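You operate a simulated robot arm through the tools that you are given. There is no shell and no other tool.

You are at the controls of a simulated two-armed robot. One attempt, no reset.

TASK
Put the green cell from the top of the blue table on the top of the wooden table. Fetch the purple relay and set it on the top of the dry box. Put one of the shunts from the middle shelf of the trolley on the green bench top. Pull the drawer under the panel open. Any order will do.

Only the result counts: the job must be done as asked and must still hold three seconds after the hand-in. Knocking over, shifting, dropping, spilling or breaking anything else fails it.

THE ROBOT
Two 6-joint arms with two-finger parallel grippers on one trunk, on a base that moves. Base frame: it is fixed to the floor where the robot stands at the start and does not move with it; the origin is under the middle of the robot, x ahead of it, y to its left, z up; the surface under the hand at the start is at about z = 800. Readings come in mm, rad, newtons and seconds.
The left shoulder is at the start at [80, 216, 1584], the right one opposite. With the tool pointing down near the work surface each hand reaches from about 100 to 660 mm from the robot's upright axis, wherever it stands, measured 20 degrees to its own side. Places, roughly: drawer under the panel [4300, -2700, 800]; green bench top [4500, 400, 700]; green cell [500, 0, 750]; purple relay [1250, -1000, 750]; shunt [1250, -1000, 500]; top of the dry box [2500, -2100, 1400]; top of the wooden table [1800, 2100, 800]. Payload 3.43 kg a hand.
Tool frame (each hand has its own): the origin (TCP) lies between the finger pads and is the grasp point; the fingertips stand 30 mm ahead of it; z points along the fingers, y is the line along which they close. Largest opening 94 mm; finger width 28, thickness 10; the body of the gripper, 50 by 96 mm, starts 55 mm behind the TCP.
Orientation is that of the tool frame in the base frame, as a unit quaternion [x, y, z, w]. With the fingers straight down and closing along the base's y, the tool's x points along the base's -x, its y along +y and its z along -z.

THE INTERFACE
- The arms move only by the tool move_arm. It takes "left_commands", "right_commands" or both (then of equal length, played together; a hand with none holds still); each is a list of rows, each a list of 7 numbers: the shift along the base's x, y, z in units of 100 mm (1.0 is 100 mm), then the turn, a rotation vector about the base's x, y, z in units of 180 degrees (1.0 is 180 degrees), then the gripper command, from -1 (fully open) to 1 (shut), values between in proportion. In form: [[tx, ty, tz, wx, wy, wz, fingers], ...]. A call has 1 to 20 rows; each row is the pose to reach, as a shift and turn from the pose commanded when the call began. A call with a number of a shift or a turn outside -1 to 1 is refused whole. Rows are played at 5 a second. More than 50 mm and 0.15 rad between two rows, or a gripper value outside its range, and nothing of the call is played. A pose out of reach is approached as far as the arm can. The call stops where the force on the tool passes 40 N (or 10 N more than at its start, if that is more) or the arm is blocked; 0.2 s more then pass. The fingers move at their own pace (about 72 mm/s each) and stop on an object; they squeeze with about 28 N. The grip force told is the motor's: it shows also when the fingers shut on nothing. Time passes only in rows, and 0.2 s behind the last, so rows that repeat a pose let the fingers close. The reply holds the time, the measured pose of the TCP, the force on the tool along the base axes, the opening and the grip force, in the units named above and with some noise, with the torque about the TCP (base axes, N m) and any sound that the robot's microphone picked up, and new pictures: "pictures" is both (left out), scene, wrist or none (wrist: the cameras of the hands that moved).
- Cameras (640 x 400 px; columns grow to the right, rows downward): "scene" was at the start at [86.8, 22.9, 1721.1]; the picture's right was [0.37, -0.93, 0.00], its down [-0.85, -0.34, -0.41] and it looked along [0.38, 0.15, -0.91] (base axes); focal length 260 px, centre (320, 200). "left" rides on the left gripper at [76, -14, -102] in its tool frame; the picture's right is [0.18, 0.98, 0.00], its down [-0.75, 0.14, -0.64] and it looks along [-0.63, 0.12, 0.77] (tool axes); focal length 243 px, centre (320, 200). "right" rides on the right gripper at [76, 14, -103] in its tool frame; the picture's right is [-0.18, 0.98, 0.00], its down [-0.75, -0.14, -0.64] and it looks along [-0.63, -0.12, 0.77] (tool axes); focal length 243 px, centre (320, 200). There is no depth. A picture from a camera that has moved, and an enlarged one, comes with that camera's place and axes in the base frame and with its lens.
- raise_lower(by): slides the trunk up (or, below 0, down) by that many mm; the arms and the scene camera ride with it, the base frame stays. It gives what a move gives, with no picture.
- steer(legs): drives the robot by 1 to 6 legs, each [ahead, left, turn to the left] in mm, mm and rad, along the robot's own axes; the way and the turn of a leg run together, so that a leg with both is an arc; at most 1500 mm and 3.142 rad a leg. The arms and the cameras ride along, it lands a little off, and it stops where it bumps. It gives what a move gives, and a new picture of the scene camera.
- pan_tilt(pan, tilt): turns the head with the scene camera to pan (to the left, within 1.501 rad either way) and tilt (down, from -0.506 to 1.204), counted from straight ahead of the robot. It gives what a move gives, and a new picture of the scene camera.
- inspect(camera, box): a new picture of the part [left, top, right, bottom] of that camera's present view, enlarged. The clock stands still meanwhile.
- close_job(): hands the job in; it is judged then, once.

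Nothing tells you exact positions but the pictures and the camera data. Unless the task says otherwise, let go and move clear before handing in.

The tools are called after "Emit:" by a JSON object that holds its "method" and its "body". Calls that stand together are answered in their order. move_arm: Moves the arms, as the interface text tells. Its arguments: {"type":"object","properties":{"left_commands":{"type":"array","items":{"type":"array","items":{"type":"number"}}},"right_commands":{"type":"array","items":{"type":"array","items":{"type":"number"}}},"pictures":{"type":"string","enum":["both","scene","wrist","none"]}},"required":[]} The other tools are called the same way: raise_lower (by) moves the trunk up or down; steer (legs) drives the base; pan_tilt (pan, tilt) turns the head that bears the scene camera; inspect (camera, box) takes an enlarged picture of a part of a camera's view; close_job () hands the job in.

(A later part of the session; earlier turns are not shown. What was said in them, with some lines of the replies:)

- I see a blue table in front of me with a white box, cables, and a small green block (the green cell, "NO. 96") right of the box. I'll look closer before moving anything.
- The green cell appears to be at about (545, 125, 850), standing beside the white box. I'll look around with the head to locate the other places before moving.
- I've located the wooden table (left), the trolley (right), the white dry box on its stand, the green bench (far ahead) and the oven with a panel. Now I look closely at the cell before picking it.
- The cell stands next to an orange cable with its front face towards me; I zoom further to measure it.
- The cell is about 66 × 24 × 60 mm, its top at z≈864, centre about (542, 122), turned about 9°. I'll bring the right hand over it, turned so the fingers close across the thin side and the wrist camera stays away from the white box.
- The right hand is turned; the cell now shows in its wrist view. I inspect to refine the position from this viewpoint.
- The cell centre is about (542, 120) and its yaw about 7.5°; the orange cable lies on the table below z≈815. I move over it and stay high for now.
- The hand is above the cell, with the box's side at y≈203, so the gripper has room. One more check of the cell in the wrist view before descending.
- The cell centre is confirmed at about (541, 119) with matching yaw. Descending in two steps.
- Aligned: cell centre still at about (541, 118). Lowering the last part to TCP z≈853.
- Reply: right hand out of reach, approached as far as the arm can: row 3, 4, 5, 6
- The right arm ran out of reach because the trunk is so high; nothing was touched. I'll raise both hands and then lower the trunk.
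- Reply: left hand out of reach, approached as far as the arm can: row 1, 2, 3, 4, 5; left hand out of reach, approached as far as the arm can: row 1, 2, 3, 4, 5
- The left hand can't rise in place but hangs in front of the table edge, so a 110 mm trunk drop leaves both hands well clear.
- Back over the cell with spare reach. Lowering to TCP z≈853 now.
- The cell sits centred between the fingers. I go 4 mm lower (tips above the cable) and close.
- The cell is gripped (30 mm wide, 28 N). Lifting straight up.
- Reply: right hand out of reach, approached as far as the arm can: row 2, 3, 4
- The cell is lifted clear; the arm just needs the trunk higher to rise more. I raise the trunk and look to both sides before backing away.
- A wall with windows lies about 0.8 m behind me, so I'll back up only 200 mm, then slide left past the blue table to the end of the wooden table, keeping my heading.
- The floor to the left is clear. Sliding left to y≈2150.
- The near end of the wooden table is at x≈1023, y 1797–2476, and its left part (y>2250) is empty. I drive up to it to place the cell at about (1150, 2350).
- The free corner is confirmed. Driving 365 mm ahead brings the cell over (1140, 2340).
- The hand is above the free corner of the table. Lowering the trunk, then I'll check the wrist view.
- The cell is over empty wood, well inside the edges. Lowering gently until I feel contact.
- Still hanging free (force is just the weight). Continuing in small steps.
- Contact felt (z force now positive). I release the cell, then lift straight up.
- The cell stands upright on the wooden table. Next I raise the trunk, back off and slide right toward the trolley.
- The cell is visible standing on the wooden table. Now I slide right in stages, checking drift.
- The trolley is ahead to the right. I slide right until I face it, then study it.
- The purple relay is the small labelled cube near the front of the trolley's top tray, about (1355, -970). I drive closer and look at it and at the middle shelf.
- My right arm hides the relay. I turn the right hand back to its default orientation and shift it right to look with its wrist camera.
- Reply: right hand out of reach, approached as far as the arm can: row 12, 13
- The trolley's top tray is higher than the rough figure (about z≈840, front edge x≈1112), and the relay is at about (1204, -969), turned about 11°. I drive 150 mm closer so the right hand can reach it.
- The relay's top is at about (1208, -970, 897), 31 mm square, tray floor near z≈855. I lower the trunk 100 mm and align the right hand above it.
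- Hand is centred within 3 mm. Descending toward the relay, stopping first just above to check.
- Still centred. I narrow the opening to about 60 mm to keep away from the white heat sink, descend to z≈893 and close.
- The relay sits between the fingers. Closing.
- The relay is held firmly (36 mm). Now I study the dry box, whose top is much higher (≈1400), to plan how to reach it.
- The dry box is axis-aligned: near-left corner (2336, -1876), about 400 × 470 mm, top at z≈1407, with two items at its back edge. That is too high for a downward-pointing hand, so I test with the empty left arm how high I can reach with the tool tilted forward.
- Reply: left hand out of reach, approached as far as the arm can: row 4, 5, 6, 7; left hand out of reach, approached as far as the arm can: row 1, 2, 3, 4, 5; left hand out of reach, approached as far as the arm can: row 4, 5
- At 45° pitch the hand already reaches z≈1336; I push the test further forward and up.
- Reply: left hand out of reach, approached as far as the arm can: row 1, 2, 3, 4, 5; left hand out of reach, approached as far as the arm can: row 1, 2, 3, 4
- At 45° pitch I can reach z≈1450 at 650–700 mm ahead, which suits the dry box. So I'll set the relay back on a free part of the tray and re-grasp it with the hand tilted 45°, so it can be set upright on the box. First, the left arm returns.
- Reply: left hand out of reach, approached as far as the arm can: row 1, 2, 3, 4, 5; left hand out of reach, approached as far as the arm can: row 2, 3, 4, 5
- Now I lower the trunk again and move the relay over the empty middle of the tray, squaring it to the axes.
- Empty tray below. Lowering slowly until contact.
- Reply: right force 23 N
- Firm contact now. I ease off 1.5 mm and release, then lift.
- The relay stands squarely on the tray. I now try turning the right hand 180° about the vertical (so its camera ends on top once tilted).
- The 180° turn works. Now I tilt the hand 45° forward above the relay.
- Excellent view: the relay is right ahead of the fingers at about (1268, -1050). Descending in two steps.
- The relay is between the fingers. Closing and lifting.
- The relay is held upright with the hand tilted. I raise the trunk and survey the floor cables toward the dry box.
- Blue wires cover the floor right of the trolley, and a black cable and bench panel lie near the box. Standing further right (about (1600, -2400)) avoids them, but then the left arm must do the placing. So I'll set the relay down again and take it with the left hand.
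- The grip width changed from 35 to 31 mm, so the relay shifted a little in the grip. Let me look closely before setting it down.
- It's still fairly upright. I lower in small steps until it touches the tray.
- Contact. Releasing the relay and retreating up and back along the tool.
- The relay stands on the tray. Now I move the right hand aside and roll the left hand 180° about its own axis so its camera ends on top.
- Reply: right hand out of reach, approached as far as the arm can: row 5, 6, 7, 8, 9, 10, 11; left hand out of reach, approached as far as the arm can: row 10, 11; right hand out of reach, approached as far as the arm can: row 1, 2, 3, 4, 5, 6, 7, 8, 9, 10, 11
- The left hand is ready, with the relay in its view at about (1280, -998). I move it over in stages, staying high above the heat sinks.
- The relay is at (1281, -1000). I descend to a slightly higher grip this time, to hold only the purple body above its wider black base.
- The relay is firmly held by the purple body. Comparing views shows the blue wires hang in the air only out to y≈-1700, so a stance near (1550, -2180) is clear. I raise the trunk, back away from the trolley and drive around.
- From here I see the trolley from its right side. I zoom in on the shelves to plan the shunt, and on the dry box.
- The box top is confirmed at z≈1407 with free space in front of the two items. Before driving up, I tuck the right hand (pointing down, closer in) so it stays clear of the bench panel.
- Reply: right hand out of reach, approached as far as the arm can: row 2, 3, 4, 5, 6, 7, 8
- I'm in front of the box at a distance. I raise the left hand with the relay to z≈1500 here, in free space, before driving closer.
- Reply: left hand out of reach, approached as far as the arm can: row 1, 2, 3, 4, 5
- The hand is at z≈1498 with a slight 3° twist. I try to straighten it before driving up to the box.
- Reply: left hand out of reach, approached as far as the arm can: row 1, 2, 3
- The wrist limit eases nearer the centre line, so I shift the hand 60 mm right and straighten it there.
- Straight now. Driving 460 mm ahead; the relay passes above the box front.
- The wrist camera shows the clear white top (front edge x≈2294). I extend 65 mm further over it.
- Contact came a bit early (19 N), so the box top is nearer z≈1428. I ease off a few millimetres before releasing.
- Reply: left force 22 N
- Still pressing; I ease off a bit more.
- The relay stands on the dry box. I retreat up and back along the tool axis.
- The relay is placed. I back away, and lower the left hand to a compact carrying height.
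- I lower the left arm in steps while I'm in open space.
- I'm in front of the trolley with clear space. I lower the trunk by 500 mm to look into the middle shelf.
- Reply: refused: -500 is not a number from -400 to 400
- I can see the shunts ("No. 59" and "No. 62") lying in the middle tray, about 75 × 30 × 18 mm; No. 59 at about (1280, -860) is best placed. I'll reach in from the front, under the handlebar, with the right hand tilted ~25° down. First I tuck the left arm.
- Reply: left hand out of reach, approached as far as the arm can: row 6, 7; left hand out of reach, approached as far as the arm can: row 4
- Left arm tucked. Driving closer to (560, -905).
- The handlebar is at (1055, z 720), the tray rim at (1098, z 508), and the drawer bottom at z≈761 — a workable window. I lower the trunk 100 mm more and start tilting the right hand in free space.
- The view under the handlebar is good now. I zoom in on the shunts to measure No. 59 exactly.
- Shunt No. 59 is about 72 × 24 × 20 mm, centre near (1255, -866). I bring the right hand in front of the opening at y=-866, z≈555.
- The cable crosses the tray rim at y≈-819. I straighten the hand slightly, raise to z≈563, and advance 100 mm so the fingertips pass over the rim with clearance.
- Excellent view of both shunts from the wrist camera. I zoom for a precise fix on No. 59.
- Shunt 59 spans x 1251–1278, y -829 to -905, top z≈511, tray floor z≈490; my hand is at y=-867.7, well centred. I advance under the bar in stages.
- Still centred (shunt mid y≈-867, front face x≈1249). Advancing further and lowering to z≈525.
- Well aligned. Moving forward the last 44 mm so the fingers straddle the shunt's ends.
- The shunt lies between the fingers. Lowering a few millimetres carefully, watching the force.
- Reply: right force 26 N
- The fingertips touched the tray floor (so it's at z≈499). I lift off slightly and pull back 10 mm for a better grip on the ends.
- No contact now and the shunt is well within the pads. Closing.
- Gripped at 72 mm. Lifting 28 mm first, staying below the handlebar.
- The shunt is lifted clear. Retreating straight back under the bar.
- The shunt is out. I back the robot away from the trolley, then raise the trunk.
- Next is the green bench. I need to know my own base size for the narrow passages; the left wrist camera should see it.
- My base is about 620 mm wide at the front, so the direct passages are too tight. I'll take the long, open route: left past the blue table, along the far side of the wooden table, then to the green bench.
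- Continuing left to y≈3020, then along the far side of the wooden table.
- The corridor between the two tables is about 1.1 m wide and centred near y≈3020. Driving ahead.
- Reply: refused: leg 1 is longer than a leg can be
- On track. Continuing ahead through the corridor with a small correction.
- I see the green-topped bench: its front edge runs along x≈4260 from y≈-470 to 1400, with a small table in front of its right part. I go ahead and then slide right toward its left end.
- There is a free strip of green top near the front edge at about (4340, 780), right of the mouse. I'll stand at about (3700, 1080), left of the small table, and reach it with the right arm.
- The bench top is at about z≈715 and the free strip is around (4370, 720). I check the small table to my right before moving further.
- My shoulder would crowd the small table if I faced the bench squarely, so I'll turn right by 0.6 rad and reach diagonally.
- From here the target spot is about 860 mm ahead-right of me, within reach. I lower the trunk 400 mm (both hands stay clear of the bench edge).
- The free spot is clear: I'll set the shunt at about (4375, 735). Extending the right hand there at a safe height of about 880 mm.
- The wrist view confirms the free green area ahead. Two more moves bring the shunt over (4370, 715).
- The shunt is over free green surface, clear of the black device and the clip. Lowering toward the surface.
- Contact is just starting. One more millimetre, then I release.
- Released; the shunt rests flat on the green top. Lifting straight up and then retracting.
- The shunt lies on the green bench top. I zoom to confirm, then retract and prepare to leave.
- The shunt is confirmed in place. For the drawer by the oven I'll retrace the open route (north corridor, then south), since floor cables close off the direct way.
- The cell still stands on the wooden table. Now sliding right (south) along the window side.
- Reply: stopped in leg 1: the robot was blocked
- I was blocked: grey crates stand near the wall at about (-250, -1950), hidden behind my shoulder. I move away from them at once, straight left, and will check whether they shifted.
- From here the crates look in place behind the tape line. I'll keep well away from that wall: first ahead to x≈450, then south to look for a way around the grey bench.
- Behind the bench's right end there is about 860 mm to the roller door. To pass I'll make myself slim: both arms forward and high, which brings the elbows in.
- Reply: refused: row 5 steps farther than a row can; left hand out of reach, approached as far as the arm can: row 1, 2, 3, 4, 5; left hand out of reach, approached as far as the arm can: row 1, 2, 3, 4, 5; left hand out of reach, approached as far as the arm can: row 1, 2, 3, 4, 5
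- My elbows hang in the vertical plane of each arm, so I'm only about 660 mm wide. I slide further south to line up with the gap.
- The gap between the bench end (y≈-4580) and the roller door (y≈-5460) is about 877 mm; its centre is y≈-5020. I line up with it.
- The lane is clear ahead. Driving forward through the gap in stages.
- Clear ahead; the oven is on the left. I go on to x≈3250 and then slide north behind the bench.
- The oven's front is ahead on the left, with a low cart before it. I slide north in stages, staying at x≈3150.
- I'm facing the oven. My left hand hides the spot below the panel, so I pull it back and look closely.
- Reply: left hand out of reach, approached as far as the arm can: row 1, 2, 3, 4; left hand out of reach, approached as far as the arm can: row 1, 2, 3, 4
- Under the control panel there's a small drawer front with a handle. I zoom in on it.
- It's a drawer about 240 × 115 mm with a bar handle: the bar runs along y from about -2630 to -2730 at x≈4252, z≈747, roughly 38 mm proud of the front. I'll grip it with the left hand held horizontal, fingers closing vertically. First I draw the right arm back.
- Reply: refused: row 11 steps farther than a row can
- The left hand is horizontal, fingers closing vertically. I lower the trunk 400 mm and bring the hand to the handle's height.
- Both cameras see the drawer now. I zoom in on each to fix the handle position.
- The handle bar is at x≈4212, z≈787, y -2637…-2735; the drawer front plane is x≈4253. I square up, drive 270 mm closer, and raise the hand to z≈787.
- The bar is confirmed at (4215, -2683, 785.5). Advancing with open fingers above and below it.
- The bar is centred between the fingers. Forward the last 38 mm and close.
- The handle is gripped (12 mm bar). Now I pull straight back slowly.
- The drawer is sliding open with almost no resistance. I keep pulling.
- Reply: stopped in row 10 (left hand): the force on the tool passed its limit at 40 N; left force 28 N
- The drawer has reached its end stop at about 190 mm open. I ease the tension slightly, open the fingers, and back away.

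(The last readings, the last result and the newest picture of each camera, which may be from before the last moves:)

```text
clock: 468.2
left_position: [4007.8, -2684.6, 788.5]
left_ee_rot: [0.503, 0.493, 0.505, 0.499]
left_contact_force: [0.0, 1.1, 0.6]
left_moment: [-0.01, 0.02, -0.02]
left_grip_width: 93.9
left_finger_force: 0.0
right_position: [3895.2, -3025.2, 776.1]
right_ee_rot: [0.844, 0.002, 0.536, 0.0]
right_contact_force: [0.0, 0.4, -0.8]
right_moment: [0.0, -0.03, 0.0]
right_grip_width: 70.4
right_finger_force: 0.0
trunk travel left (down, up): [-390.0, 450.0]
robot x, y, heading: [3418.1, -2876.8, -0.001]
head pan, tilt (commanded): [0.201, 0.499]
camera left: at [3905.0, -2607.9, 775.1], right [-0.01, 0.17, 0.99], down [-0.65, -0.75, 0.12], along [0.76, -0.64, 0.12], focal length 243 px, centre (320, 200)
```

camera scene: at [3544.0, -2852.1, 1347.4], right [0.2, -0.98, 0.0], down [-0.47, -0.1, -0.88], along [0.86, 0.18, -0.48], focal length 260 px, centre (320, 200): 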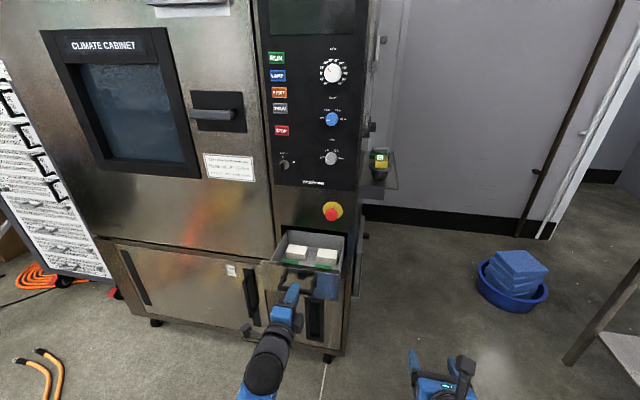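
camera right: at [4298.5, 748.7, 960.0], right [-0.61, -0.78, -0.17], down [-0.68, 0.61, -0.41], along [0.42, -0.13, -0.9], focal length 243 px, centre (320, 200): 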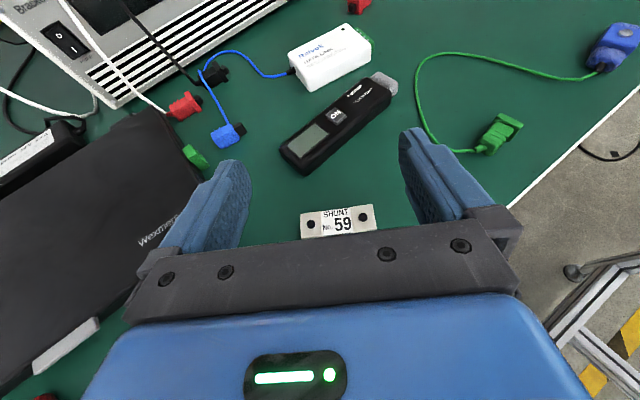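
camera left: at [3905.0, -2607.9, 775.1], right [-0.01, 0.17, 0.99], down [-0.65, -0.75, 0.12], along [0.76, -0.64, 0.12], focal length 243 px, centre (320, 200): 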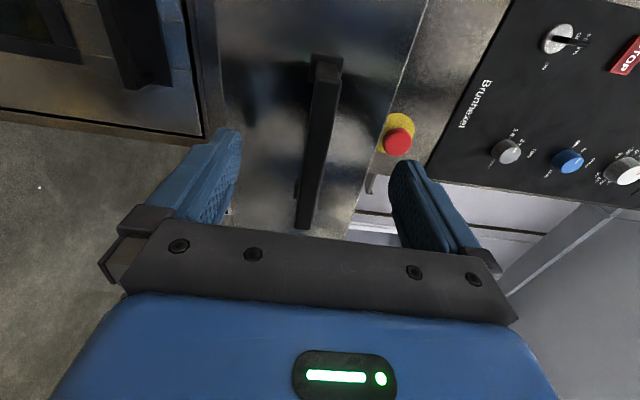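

Released; the drawer stays open. I back the whole robot straight away by 300 mm.

Emit:
{"method": "steer", "body": {"legs": [[-300, 0, 0]]}}

Emit:
{"method": "inspect", "body": {"camera": "scene", "box": [220, 150, 420, 290]}}

```text
clock: 470.3
left_position: [3704.0, -2684.8, 789.6]
left_ee_rot: [0.501, 0.494, 0.507, 0.498]
left_contact_force: [-0.5, 0.3, 0.2]
left_moment: [0.01, -0.01, 0.0]
left_grip_width: 94.0
left_finger_force: 0.0
right_position: [3593.0, -3024.4, 775.8]
right_ee_rot: [0.844, 0.001, 0.536, 0.0]
right_contact_force: [0.0, -0.4, -0.1]
right_moment: [0.02, 0.02, 0.01]
right_grip_width: 70.7
right_finger_force: 0.0
trunk travel left (down, up): [-390.0, 450.0]
robot x, y, heading: [3120.7, -2871.1, 0.004]
head pan, tilt (commanded): [0.201, 0.499]
camera scene: at [3235.6, -2853.8, 1348.0], right [0.2, -0.98, 0.0], down [-0.47, -0.1, -0.88], along [0.86, 0.18, -0.48], focal length 260 px, centre (320, 200)
```

scene: 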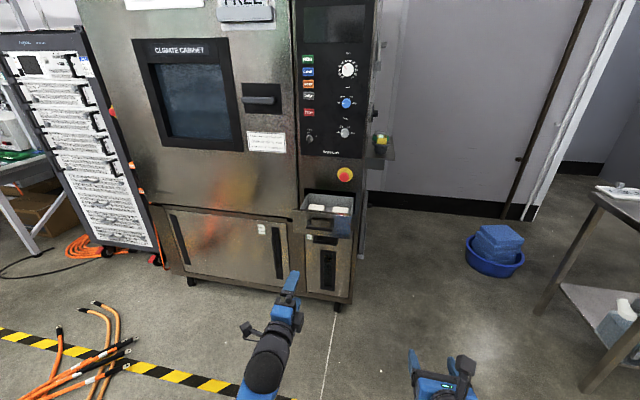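

```text
2.86 times, centred on (320, 220) of scene
camera zoom: at [3235.6, -2853.8, 1348.0], right [0.2, -0.98, 0.0], down [-0.47, -0.1, -0.88], along [0.86, 0.18, -0.48], focal length 744 px, centre (320, 143)
```

zoom: 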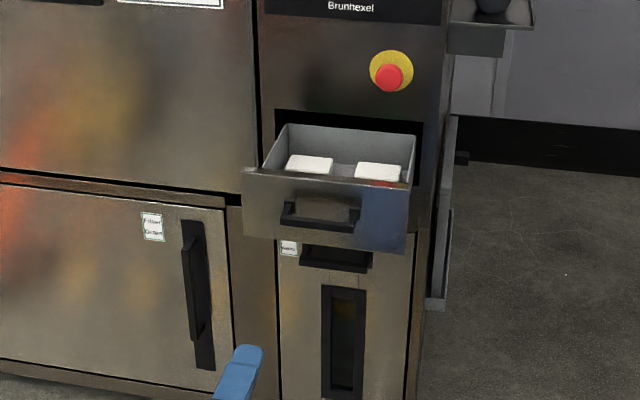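

The drawer is clearly open with its contents undisturbed. As a final check I raise the trunk and turn to look at the relay on the dry box.

Emit:
{"method": "raise_lower", "body": {"by": 400}}

Emit:
{"method": "steer", "body": {"legs": [[0, 0, 0.9]]}}

Emit:
{"method": "pan_tilt", "body": {"pan": 1.35, "tilt": 0.35}}

```text
clock: 474.1
left_position: [3703.9, -2683.7, 1189.3]
left_ee_rot: [0.502, 0.494, 0.506, 0.498]
left_contact_force: [0.4, 0.1, 0.4]
left_moment: [0.02, 0.01, -0.01]
left_grip_width: 94.0
left_finger_force: 0.0
right_position: [3593.2, -3024.8, 1175.4]
right_ee_rot: [0.843, 0.002, 0.537, -0.001]
right_contact_force: [-0.3, -0.6, -0.4]
right_moment: [-0.02, 0.01, -0.04]
right_grip_width: 70.5
right_finger_force: 0.0
trunk travel left (down, up): [-790.0, 50.0]
robot x, y, heading: [3116.9, -2873.3, 0.006]
head pan, tilt (commanded): [0.201, 0.499]
```

```text
clock: 476.8
left_position: [3347.7, -2300.3, 1188.8]
left_ee_rot: [0.244, 0.66, 0.67, 0.237]
left_contact_force: [0.6, -0.3, 0.1]
left_moment: [0.0, 0.0, 0.01]
left_grip_width: 94.0
left_finger_force: 0.1
right_position: [3537.8, -2602.8, 1176.0]
right_ee_rot: [0.763, 0.36, 0.486, -0.228]
right_contact_force: [-0.4, -0.7, 0.4]
right_moment: [0.01, 0.03, 0.03]
right_grip_width: 70.3
right_finger_force: 0.0
trunk travel left (down, up): [-790.0, 50.0]
robot x, y, heading: [3112.1, -2875.2, 0.885]
head pan, tilt (commanded): [0.201, 0.499]
camera scene: at [3179.1, -2769.2, 1748.0], right [0.88, -0.47, 0.0], down [-0.22, -0.42, -0.88], along [0.41, 0.78, -0.48], focal length 260 px, centre (320, 200)
```

scene: 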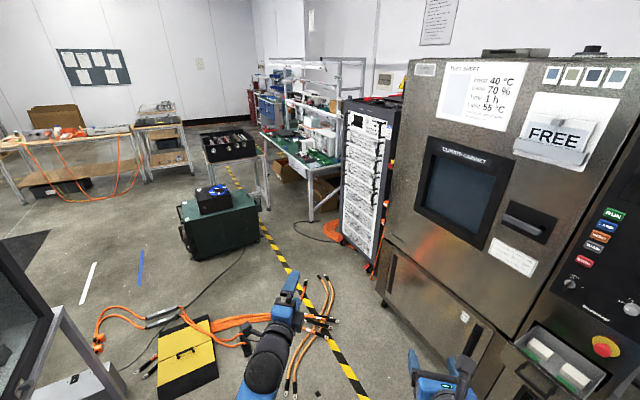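

```text
clock: 478.2
left_position: [3345.5, -2298.3, 1188.6]
left_ee_rot: [0.245, 0.66, 0.669, 0.237]
left_contact_force: [-0.2, -0.5, 0.1]
left_moment: [-0.03, -0.01, 0.0]
left_grip_width: 93.9
left_finger_force: 0.1
right_position: [3537.2, -2603.7, 1175.6]
right_ee_rot: [0.763, 0.361, 0.485, -0.228]
right_contact_force: [-0.5, -0.8, 0.2]
right_moment: [0.05, 0.02, 0.02]
right_grip_width: 70.5
right_finger_force: 0.1
trunk travel left (down, up): [-790.0, 50.0]
robot x, y, heading: [3114.4, -2874.1, 0.883]
head pan, tilt (commanded): [1.349, 0.351]
camera scene: at [3079.0, -2775.8, 1761.7], right [0.79, 0.61, 0.0], down [0.21, -0.27, -0.94], along [-0.58, 0.74, -0.34], focal length 260 px, centre (320, 200)
```

scene: 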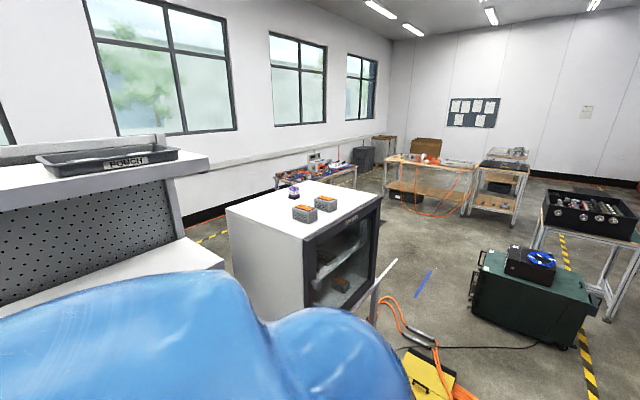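

Emit:
{"method": "inspect", "body": {"camera": "scene", "box": [260, 170, 360, 235]}}

Emit:
{"method": "inspect", "body": {"camera": "scene", "box": [370, 140, 490, 215]}}

```text
6.15 times, centred on (310, 202) of scene
camera zoom: at [3079.0, -2775.8, 1761.7], right [0.79, 0.61, 0.0], down [0.21, -0.27, -0.94], along [-0.58, 0.74, -0.34], focal length 1601 px, centre (382, 185)
```

zoom: 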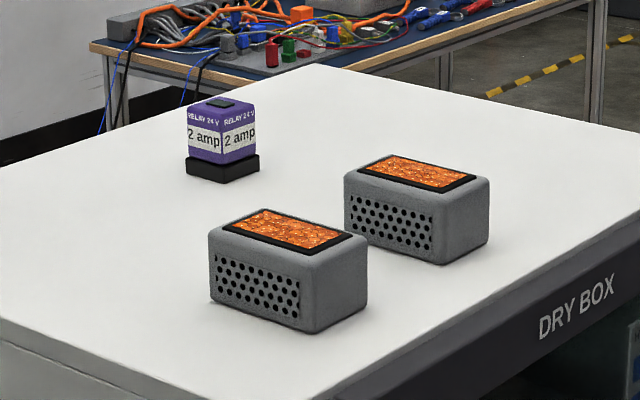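

```text
5.33 times, centred on (430, 178) of scene
camera zoom: at [3079.0, -2775.8, 1761.7], right [0.79, 0.61, 0.0], down [0.21, -0.27, -0.94], along [-0.58, 0.74, -0.34], focal length 1388 px, centre (-267, 320)
```

zoom: 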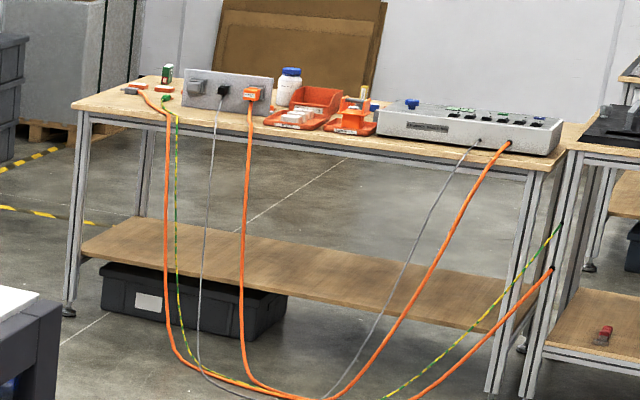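

The relay stands upright on the dry box and the green cell stands on the wooden table. The shunt is on the green bench and the drawer is open. Both hands are empty and clear, so I hand in the job.

Emit:
{"method": "close_job", "body": {}}

```text
The job is handed in.
```

I completed all four parts and handed the job in. There is one doubt: I bumped a stack of grey crates on the way.

- **Green cell:** it stands upright on the wooden table, near the end closest to where I started. I checked it by camera just before handing in.
- **Purple relay:** it stands upright on top of the dry box, clear of the two items already there. I checked it by camera just before handing in. I first set it down on the trolley tray and picked it up again with my hand tilted, because the dry box top was too high to reach with my hand pointing down.
- **Shunt:** I took No. 59 from the middle shelf of the trolley. It lies flat on the green bench top, near the front edge. I checked it by camera right after placing it, but not again at the end.
- **Drawer under the panel:** I pulled it about 190 mm, to its end stop. It stayed open after I let go.

**Crate bump:** on the drive to the drawer, the robot base was stopped by the crates near the window wall. From the camera they still looked to be in place behind the floor tape, to within about 30 mm. I can't rule out a smaller shift, and I did not go back to check.
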